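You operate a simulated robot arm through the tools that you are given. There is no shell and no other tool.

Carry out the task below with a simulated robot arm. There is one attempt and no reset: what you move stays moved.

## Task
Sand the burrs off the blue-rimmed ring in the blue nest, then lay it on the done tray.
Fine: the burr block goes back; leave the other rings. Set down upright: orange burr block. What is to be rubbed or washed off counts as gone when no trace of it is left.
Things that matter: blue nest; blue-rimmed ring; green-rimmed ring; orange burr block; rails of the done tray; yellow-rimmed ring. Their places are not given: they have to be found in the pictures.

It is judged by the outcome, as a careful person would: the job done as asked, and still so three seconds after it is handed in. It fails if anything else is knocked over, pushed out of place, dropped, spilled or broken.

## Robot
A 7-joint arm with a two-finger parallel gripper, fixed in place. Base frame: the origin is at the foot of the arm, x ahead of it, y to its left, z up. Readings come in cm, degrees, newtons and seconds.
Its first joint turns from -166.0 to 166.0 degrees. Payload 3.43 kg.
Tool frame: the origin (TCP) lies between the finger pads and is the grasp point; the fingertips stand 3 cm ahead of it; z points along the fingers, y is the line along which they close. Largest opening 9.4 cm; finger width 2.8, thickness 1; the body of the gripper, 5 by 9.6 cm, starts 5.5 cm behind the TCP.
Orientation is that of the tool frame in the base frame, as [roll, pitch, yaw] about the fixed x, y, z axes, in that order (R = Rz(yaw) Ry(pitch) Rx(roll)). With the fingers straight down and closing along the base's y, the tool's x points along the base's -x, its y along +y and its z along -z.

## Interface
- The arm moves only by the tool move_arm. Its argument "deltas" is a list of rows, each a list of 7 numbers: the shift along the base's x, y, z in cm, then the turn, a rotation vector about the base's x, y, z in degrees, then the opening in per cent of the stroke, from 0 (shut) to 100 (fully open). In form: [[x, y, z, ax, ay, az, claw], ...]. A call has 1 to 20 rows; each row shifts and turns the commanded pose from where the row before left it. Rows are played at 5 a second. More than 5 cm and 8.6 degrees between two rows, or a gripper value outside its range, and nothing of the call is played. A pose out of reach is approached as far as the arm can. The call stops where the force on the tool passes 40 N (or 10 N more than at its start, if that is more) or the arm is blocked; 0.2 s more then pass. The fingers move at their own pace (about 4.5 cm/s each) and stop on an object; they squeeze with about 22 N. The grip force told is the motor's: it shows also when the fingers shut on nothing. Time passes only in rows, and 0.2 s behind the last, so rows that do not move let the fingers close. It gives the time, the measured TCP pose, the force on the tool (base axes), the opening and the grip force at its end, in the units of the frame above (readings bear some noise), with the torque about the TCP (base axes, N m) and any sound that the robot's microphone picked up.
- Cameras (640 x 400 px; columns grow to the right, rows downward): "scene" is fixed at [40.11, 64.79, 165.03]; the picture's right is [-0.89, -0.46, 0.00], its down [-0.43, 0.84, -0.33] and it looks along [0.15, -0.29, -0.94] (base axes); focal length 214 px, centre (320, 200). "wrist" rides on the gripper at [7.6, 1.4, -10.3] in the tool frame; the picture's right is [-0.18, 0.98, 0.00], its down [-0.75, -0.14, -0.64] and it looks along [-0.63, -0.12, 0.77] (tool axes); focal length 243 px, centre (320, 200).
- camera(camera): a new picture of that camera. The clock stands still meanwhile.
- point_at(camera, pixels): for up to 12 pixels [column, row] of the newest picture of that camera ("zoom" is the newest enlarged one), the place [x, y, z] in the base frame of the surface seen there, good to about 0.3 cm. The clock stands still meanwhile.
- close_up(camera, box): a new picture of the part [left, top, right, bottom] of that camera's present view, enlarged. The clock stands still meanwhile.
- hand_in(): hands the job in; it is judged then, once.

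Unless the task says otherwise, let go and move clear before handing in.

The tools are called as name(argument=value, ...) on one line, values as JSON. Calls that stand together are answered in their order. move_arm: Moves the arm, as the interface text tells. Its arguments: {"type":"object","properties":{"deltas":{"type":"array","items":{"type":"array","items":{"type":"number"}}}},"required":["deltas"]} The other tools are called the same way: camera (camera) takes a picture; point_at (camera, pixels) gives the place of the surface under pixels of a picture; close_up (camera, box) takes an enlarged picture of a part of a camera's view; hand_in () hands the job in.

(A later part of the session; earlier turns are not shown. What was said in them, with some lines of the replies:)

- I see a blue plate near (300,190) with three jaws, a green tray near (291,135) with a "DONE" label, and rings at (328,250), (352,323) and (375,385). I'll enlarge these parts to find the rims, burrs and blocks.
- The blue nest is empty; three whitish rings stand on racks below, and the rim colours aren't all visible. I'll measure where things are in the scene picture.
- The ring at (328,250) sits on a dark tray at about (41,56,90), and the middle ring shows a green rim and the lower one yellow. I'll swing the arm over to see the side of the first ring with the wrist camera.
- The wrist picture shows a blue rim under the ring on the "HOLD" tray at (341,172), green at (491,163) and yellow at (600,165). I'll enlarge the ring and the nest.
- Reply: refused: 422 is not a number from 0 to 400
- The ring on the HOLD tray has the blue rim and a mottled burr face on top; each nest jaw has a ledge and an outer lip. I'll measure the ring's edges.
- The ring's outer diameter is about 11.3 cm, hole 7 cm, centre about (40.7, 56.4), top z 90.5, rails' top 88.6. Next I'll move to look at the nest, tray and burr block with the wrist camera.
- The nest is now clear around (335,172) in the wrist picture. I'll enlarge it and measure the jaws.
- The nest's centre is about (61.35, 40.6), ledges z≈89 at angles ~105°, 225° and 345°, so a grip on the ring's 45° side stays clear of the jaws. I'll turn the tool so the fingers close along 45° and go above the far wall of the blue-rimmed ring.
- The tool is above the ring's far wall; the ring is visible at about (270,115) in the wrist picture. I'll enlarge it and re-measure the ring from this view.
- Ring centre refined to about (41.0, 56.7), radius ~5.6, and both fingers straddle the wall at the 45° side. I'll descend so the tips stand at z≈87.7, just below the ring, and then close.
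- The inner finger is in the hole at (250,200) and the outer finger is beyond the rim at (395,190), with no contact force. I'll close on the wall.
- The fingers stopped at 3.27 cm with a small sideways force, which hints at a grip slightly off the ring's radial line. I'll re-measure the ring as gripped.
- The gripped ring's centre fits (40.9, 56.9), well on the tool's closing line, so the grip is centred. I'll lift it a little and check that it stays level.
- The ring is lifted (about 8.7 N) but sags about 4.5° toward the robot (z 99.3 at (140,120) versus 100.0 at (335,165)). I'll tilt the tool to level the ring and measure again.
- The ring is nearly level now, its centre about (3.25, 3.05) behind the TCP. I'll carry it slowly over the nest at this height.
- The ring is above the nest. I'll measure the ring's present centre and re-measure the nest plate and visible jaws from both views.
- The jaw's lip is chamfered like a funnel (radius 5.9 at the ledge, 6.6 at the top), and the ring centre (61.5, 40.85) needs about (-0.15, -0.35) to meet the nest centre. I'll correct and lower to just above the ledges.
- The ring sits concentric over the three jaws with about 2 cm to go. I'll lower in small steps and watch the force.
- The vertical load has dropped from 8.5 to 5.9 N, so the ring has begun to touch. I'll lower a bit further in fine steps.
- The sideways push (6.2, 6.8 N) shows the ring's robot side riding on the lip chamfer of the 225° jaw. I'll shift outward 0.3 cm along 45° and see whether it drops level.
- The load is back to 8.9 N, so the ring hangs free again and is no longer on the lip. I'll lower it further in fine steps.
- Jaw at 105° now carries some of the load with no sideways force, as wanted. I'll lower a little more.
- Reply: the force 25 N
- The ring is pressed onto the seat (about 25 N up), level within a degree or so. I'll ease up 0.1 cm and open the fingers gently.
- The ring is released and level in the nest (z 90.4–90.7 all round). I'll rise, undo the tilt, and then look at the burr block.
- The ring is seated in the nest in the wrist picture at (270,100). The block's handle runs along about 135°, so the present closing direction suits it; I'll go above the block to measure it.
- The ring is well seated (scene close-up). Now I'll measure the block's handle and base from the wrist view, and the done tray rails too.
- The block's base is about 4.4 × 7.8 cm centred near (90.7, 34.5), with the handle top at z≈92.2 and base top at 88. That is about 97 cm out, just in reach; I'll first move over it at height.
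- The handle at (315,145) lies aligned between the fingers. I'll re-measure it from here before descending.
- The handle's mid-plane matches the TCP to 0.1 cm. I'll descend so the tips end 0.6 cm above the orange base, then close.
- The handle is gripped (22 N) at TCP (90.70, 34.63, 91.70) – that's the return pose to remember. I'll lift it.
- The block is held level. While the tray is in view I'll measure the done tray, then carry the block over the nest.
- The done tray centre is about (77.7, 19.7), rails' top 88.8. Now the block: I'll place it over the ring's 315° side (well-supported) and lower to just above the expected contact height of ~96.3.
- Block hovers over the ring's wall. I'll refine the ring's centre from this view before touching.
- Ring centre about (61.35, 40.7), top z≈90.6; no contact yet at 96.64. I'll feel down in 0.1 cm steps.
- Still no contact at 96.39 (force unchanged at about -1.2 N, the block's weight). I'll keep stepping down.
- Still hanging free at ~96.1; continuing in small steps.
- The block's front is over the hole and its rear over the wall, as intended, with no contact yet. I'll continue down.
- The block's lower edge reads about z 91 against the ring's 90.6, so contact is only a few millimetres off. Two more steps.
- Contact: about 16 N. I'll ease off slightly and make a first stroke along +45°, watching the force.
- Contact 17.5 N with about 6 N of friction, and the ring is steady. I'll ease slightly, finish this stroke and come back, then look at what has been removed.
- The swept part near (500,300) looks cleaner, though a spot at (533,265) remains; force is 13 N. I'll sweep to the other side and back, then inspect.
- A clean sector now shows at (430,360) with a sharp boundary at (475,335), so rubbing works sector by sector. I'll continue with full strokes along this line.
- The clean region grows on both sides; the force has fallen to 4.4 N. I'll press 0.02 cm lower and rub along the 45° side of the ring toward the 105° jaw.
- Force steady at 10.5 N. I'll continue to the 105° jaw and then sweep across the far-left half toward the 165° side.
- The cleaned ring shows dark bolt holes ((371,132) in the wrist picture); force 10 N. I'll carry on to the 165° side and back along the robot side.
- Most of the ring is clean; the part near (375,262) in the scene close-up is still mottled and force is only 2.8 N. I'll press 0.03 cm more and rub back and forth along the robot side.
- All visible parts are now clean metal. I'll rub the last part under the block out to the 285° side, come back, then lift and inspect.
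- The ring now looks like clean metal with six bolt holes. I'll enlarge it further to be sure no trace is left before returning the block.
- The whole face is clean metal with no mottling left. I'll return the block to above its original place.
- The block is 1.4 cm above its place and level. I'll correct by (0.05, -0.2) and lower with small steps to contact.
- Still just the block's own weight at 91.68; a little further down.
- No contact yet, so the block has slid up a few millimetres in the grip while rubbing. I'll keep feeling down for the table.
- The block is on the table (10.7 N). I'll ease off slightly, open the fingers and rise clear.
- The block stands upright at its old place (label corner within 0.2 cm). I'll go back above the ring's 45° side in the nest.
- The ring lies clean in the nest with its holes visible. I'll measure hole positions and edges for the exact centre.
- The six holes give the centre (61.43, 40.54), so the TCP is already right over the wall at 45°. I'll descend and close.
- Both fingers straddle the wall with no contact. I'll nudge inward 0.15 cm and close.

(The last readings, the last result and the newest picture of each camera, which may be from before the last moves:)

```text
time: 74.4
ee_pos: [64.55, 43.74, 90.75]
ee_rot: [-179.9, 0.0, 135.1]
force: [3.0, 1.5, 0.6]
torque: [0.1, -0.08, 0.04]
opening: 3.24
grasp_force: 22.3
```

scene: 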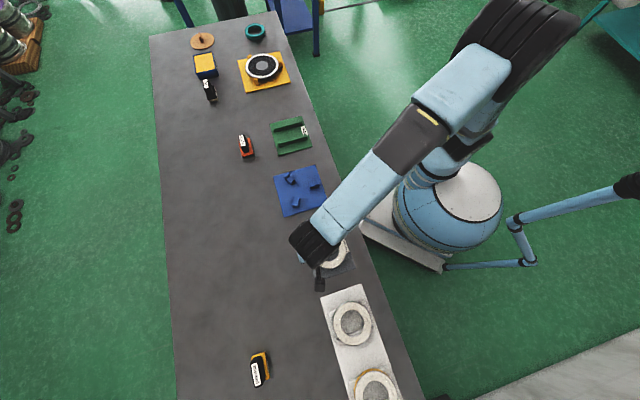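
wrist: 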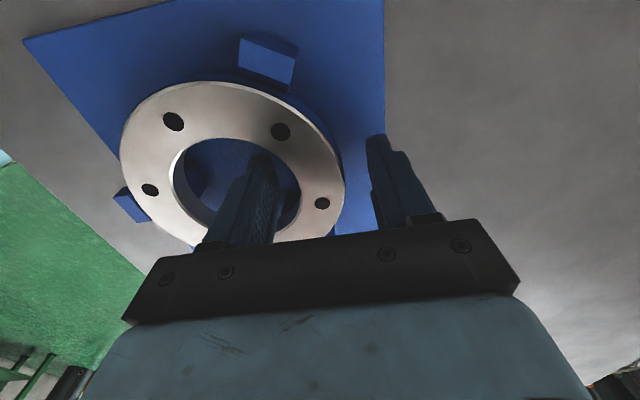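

Gripped at 3.24 cm as before with little side force. I'll lift slowly out of the nest and then check the sag.

move_arm(deltas=[[0, 0, 0.3, 0, 0, 0, 0], [0, 0, 0.5, 0, 0, 0, 0], [0, 0, 1, 0, 0, 0, 0], [0, 0, 2, 0, 0, 0, 0], [0, 0, 3, 0, 0, 0, 0], [0, 0, 3, 0, 0, 0, 0], [0, 0, 0, -1.6, 1.6, 0, 0], [0, 0, 0, -1.6, 1.6, 0, 0], [0, 0, 0, -0.4, 0.4, 0, 0], [0, 0, 0, 0, 0, 0, 0]])

camera(camera="wrist")

point_at(camera="wrist", pixels=[[136, 150], [145, 180], [143, 120], [175, 97], [225, 90], [270, 104], [310, 134], [335, 169], [341, 190], [180, 175], [320, 220]])

```text
time: 76.6
ee_pos: [64.57, 43.66, 100.58]
ee_rot: [-174.7, 0.1, 135.0]
force: [0.7, 0.3, -9.2]
torque: [0.3, -0.3, 0.02]
opening: 3.18
grasp_force: 22.0
```

```text
taken
```

wrist: 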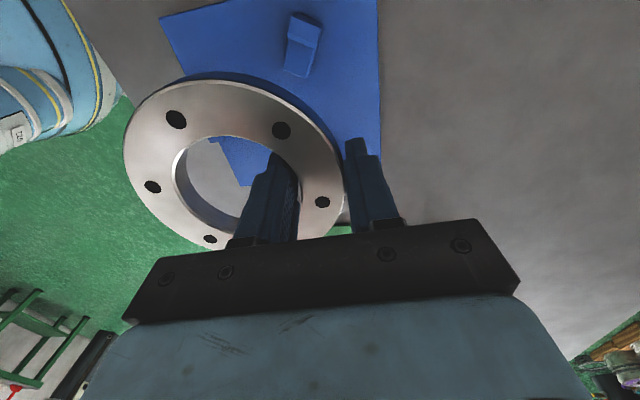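

```text
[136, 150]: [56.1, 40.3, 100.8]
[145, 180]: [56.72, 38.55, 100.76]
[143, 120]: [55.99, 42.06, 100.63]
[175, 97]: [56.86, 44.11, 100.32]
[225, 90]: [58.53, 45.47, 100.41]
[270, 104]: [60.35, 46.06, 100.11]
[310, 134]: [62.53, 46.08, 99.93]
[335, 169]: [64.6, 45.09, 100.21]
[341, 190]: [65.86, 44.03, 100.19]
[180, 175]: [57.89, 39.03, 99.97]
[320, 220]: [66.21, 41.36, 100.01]
```

This time the ring held without sagging, so the tilt is too much (100.8 on the robot side against 100.0). I'll undo it and re-measure with the holes.

move_arm(deltas=[[0, 0, 0, 1.5, -1.5, 0, 0], [0, 0, 0, 1.6, -1.6, 0, 0], [0, 0, 0, 0, 0, 0, 0], [0, 0, 0, 0, 0, 0, 0]])

camera(camera="wrist")

point_at(camera="wrist", pixels=[[176, 119], [281, 130], [152, 187], [322, 202], [209, 239], [136, 150], [145, 180], [175, 97], [225, 90], [270, 104], [310, 134], [335, 169]])

```text
time: 77.6
ee_pos: [64.66, 43.77, 100.5]
ee_rot: [-179.2, 0.0, 135.1]
force: [-0.2, 0.6, -7.8]
torque: [0.3, -0.31, -0.02]
opening: 3.17
grasp_force: 21.7
```

```text
taken
```

wrist: 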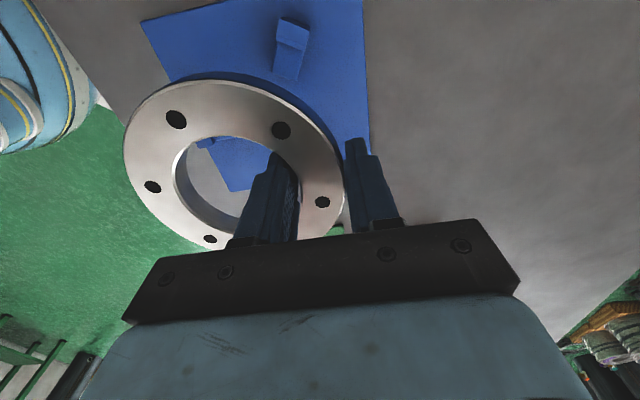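

```text
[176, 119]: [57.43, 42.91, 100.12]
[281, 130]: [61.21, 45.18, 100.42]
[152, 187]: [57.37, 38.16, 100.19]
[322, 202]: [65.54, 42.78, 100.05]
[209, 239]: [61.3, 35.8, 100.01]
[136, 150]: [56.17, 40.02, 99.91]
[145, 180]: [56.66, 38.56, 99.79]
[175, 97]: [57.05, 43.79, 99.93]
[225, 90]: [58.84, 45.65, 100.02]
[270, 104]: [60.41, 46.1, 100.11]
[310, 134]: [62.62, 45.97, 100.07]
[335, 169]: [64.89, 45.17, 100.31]
```

The ring hangs level within 1.5°, centre (61.35, 40.5), i.e. (3.3, 3.27) from the TCP. I'll carry it over the done tray's centre (77.7, 19.7).

move_arm(deltas=[[0.7, -0.9, 0, -0.7, 0.7, 0, 0], [1.3, -1.6, 0, 0, 0, 0, 0], [1.7, -2.1, 0, 0, 0, 0, 0], [1.8, -2.3, 0, 0, 0, 0, 0], [1.8, -2.3, 0, 0, 0, 0, 0], [1.8, -2.3, 0, 0, 0, 0, 0], [1.8, -2.3, 0, 0, 0, 0, 0], [1.8, -2.3, 0, 0, 0, 0, 0], [1.5, -2.0, 0, 0, 0, 0, 0], [1.2, -1.5, 0, 0, 0, 0, 0], [0.6, -0.8, 0, 0, 0, 0, 0], [0.35, -0.35, 0, 0, 0, 0, 0], [0, 0, 0, 0, 0, 0, 0]])

camera(camera="wrist")

close_up(camera="scene", box=[245, 100, 335, 165])

```text
time: 80.4
ee_pos: [81.02, 23.04, 100.51]
ee_rot: [-178.3, 0.0, 135.2]
force: [-0.1, 0.6, -8.8]
torque: [0.31, -0.29, -0.04]
opening: 3.15
grasp_force: 22.3
```

```text
taken
```

wrist: 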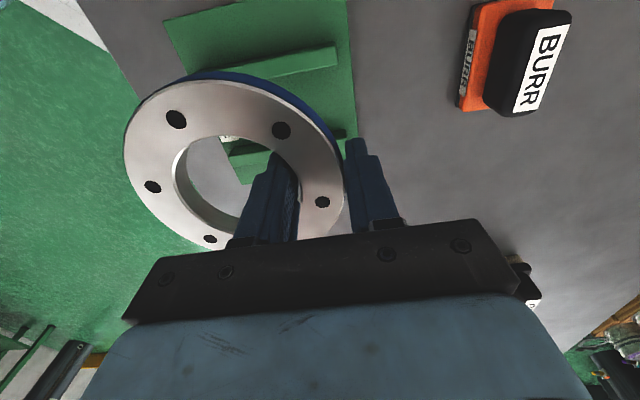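

```text
6.15 times, centred on (290, 132) of scene
```

zoom: 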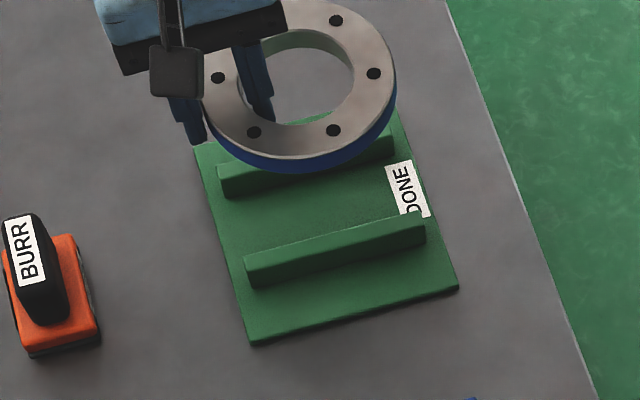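

The ring is over the done tray. I'll lower it to about 1 cm above the rails and check the centring.

move_arm(deltas=[[0, 0, -1.5, 0, 0, 0, 0], [0, 0, -2, 0, 0, 0, 0], [0, 0, -2, 0, 0, 0, 0], [0, 0, -1.5, 0, 0, 0, 0], [0, 0, -1, 0, 0, 0, 0], [0, 0, -0.4, 0, 0, 0, 0], [0, 0, 0, 0, 0, 0, 0]])

camera(camera="wrist")

point_at(camera="wrist", pixels=[[176, 119], [281, 130], [152, 187], [322, 202], [209, 239], [136, 150], [335, 169]])

close_up(camera="scene", box=[245, 100, 335, 165])

```text
time: 82.0
ee_pos: [80.9, 23.07, 92.04]
ee_rot: [-178.3, -0.1, 135.1]
force: [0.3, 1.1, -8.4]
torque: [0.3, -0.29, 0.05]
opening: 3.19
grasp_force: 21.6
```

```text
taken
```

wrist: 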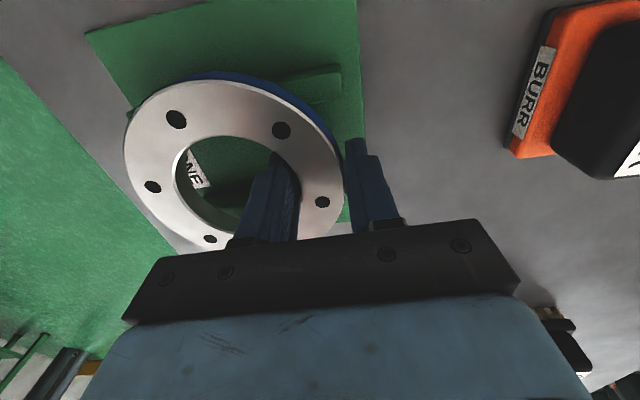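

```text
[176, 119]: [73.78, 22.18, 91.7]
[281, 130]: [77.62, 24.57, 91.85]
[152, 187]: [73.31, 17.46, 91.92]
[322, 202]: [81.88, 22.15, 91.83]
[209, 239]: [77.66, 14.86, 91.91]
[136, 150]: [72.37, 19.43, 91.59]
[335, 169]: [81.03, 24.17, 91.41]
```

```text
6.15 times, centred on (290, 132) of scene
```

zoom: 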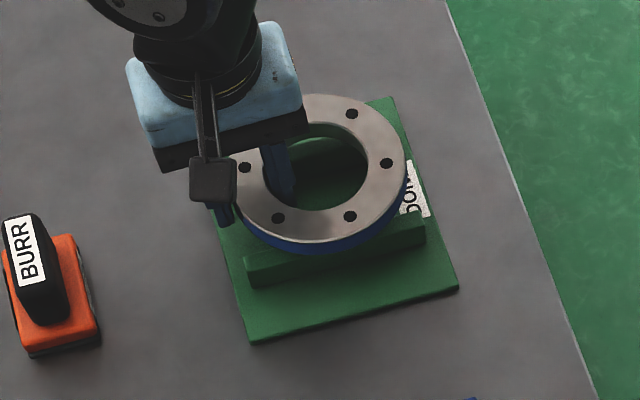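

The ring is level (91.7–91.9) with its centre at (77.6, 19.7), matching the rails. I'll lower it onto the rails in small steps.

move_arm(deltas=[[0, 0, -0.3, 0, 0, 0, 0], [0, 0, -0.3, 0, 0, 0, 0], [0, 0, -0.2, 0, 0, 0, 0], [0, 0, -0.1, 0, 0, 0, 0], [0, 0, 0, 0, 0, 0, 0]])

```text
time: 83.2
ee_pos: [81.02, 22.99, 91.19]
ee_rot: [-178.3, -0.1, 135.2]
force: [0.1, -0.1, -9.5]
torque: [0.28, -0.29, 0.01]
opening: 3.2
grasp_force: 22.1
```

move_arm(deltas=[[0, 0, -0.1, 0, 0, 0, 0], [0, 0, -0.1, 0, 0, 0, 0], [0, 0, 0, 0, 0, 0, 0]])

```text
time: 84.0
ee_pos: [80.94, 23.05, 90.99]
ee_rot: [-178.3, 0.1, 135.2]
force: [-0.1, -0.2, -8.2]
torque: [0.24, -0.3, -0.03]
opening: 3.19
grasp_force: 22.2
```

Still hanging fully (8–9 N). Continuing down.

move_arm(deltas=[[0, 0, -0.1, 0, 0, 0, 0], [0, 0, -0.05, 0, 0, 0, 0], [0, 0, 0, 0, 0, 0, 0]])

```text
time: 84.8
ee_pos: [80.97, 23.01, 90.88]
ee_rot: [-178.3, -0.1, 135.2]
force: [0.9, -0.1, -7.8]
torque: [0.3, -0.27, -0.02]
opening: 3.17
grasp_force: 21.5
```

move_arm(deltas=[[0, 0, -0.08, 0, 0, 0, 0], [0, 0, -0.05, 0, 0, 0, 0], [0, 0, 0, 0, 0, 0, 0]])

```text
time: 85.6
ee_pos: [81.02, 23.0, 90.84]
ee_rot: [-178.4, 0.0, 135.2]
force: [0.8, -1.3, 13.0]
torque: [0.59, -0.07, 0.01]
opening: 3.18
grasp_force: 22.1
```

The ring rests on the rails (13 N up). I'll ease slightly and open the fingers.

move_arm(deltas=[[0, 0, 0.03, 0, 0, 0, 0], [0, 0, 0, 0, 0, 0, 36], [0, 0, 0, 0, 0, 0, 42], [0, 0, 0, 0, 0, 0, 50], [0, 0, 0, 0, 0, 0, 58], [0, 0, 0, 0, 0, 0, 58], [0, 0, 0, 0, 0, 0, 58]])

camera(camera="wrist")

point_at(camera="wrist", pixels=[[185, 119], [290, 140], [160, 187], [320, 202], [209, 230], [140, 150], [330, 169]])

```text
time: 87.2
ee_pos: [80.9, 22.87, 90.64]
ee_rot: [-178.3, 0.0, 135.0]
force: [0.6, -0.3, -0.1]
torque: [-0.02, 0.02, -0.02]
opening: 5.48
grasp_force: 0.0
```

```text
taken
```

wrist: 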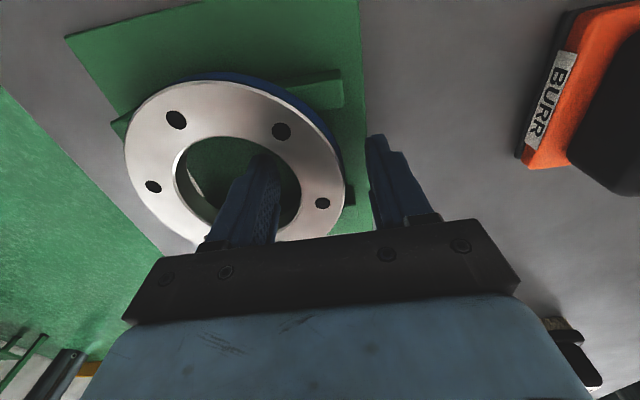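

```text
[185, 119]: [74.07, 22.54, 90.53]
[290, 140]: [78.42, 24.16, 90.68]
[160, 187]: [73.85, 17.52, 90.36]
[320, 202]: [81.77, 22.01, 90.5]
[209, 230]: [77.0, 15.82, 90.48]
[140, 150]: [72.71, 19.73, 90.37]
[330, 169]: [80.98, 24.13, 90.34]
```

The ring is released and level on the rails (z 90.3–90.7). I'll rise straight up, clear, and take a final look.

move_arm(deltas=[[0, 0, 0.5, 0, 0, 0, 58], [0, 0, 1.5, 0, 0, 0, 58], [0, 0, 3, 0, 0, 0, 58], [0, 0, 4, 0, 0, 0, 58], [0, 0, 4, 0, 0, 0, 58], [-3, 1.5, 2, 0, 0, 0, 58], [-4, 2, 2, 0, 0, 0, 58], [-4, 2, 1, 0, 0, 0, 58], [-4, 2, 1, 0, 0, 0, 58], [-4, 2, 0, 0, 0, 0, 58], [0, 0, 0, 0, 0, 0, 58]])

camera(camera="scene")

close_up(camera="scene", box=[225, 110, 325, 170])

camera(camera="wrist")

```text
time: 89.6
ee_pos: [61.87, 32.45, 109.7]
ee_rot: [-178.3, 0.1, 135.1]
force: [0.1, -0.1, -0.1]
torque: [-0.02, -0.03, -0.01]
opening: 5.46
grasp_force: 0.1
```

```text
taken
```

scene: 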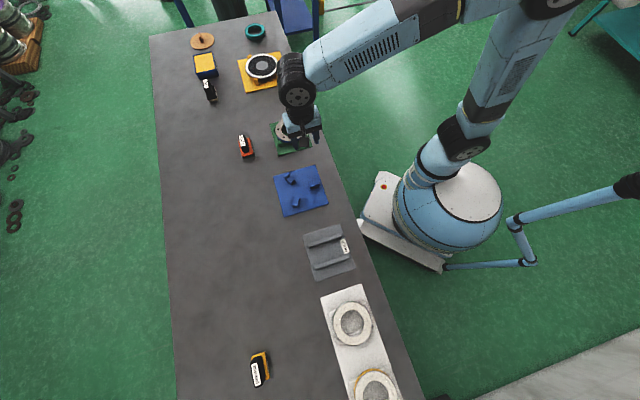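

```text
6.40 times, centred on (275, 140) of scene
```

zoom: 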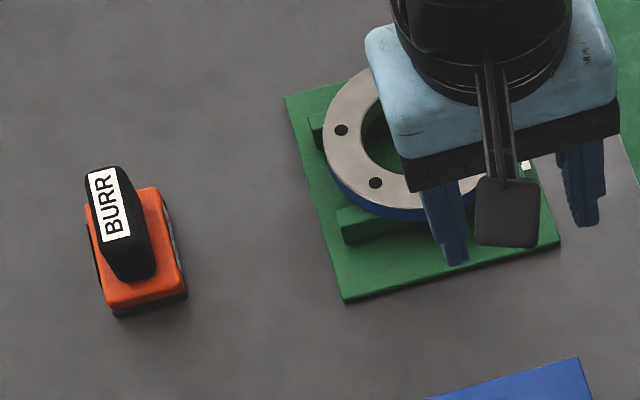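

```text
taken
```

wrist: 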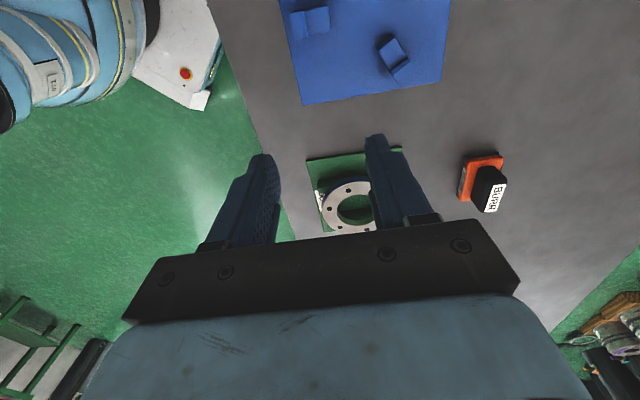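

Everything looks in place; the arm still hides part of the ring. I'll move it aside for one unobstructed check.

move_arm(deltas=[[-2, 3.5, 1, 0, 0, 0, 58], [-2, 3.5, 1, 0, 0, 0, 58], [-2, 3.5, 1, 0, 0, 0, 58], [-2, 3.5, 0, 0, 0, 0, 58], [0, 0, 0, 0, 0, 0, 58]])

close_up(camera="scene", box=[225, 110, 325, 170])

close_up(camera="scene", box=[270, 115, 315, 155])

```text
time: 90.8
ee_pos: [54.0, 46.48, 112.91]
ee_rot: [-178.3, 0.0, 135.0]
force: [-0.8, -0.4, 0.3]
torque: [0.06, 0.02, 0.0]
opening: 5.46
grasp_force: 0.1
```

```text
6.40 times, centred on (275, 140) of scene
```

zoom: 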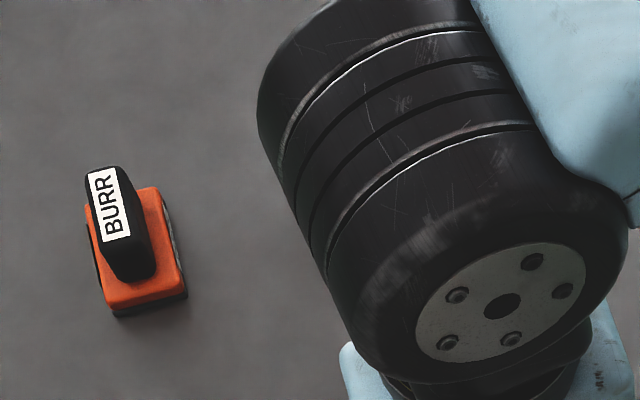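

```text
10.00 times, centred on (292, 135) of scene
```

zoom: 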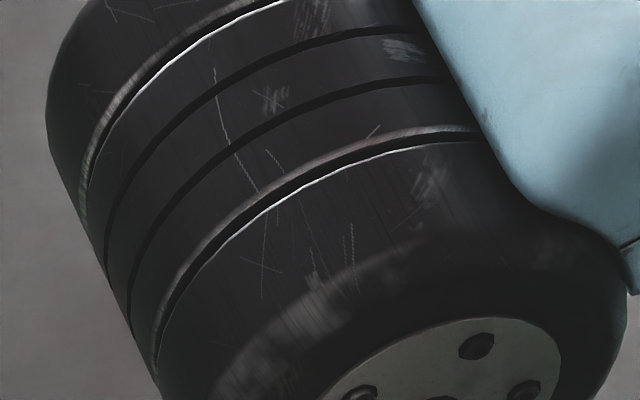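

The arm's elbow now covers the tray. I'll swing further round to the left for a clear view.

move_arm(deltas=[[-3, 3, 1, 0, 0, 4, 58], [-3, 3, 1, 0, 0, 4, 58], [-3, 3, 1, 0, 0, 4, 58], [-3, 3, 1, 0, 0, 4, 58], [-3, 2, 0, 0, 0, 4, 58], [-3, 2, 0, 0, 0, 4, 58], [0, 0, 0, 0, 0, 0, 58]])

camera(camera="scene")

close_up(camera="scene", box=[265, 110, 320, 160])

```text
time: 92.4
ee_pos: [35.88, 62.47, 116.83]
ee_rot: [-178.3, 0.0, 159.1]
force: [-0.4, 0.1, 0.0]
torque: [0.01, -0.02, -0.01]
opening: 5.44
grasp_force: 0.2
```

```text
taken
```

scene: 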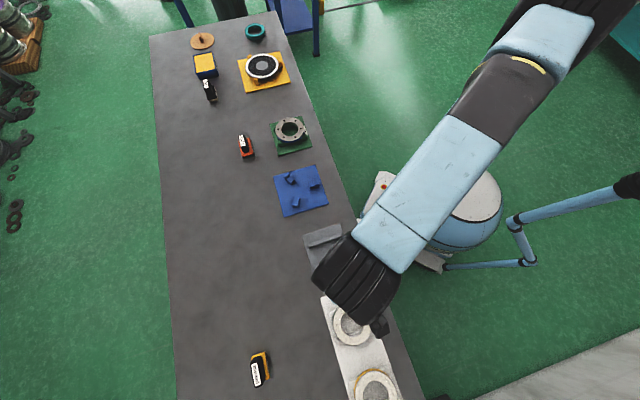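

```text
8.00 times, centred on (292, 135) of scene
```

zoom: 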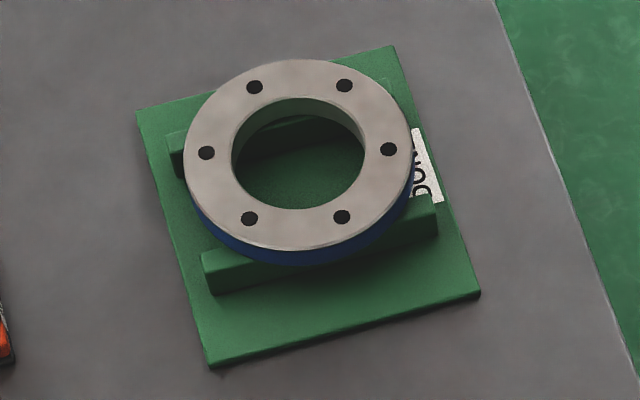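

The clean blue-rimmed ring rests level on both rails of the done tray, at (290,130) in the scene picture. The burr block stands upright at its old place, (245,146), the other rings are where they were, and the arm is clear. I'm handing in.

hand_in()

```text
The job is handed in.
```

The blue-rimmed ring is sanded clean and lies level across both rails of the done tray. I've handed the job in.

- **Ring:** I moved it from the HOLD tray into the blue nest and rubbed it there with the orange burr block. Enlarged pictures afterwards showed bare metal and six bolt holes, with no burr left on the face.
- **Burr block:** it stands upright where it was picked up, within about 0.2 cm.
- **Other rings:** I did not touch the green-rimmed and yellow-rimmed rings. In the last picture the arm partly hid the green-rimmed one, but the picture just before showed both in place.

The gripper is empty and clear of the table.
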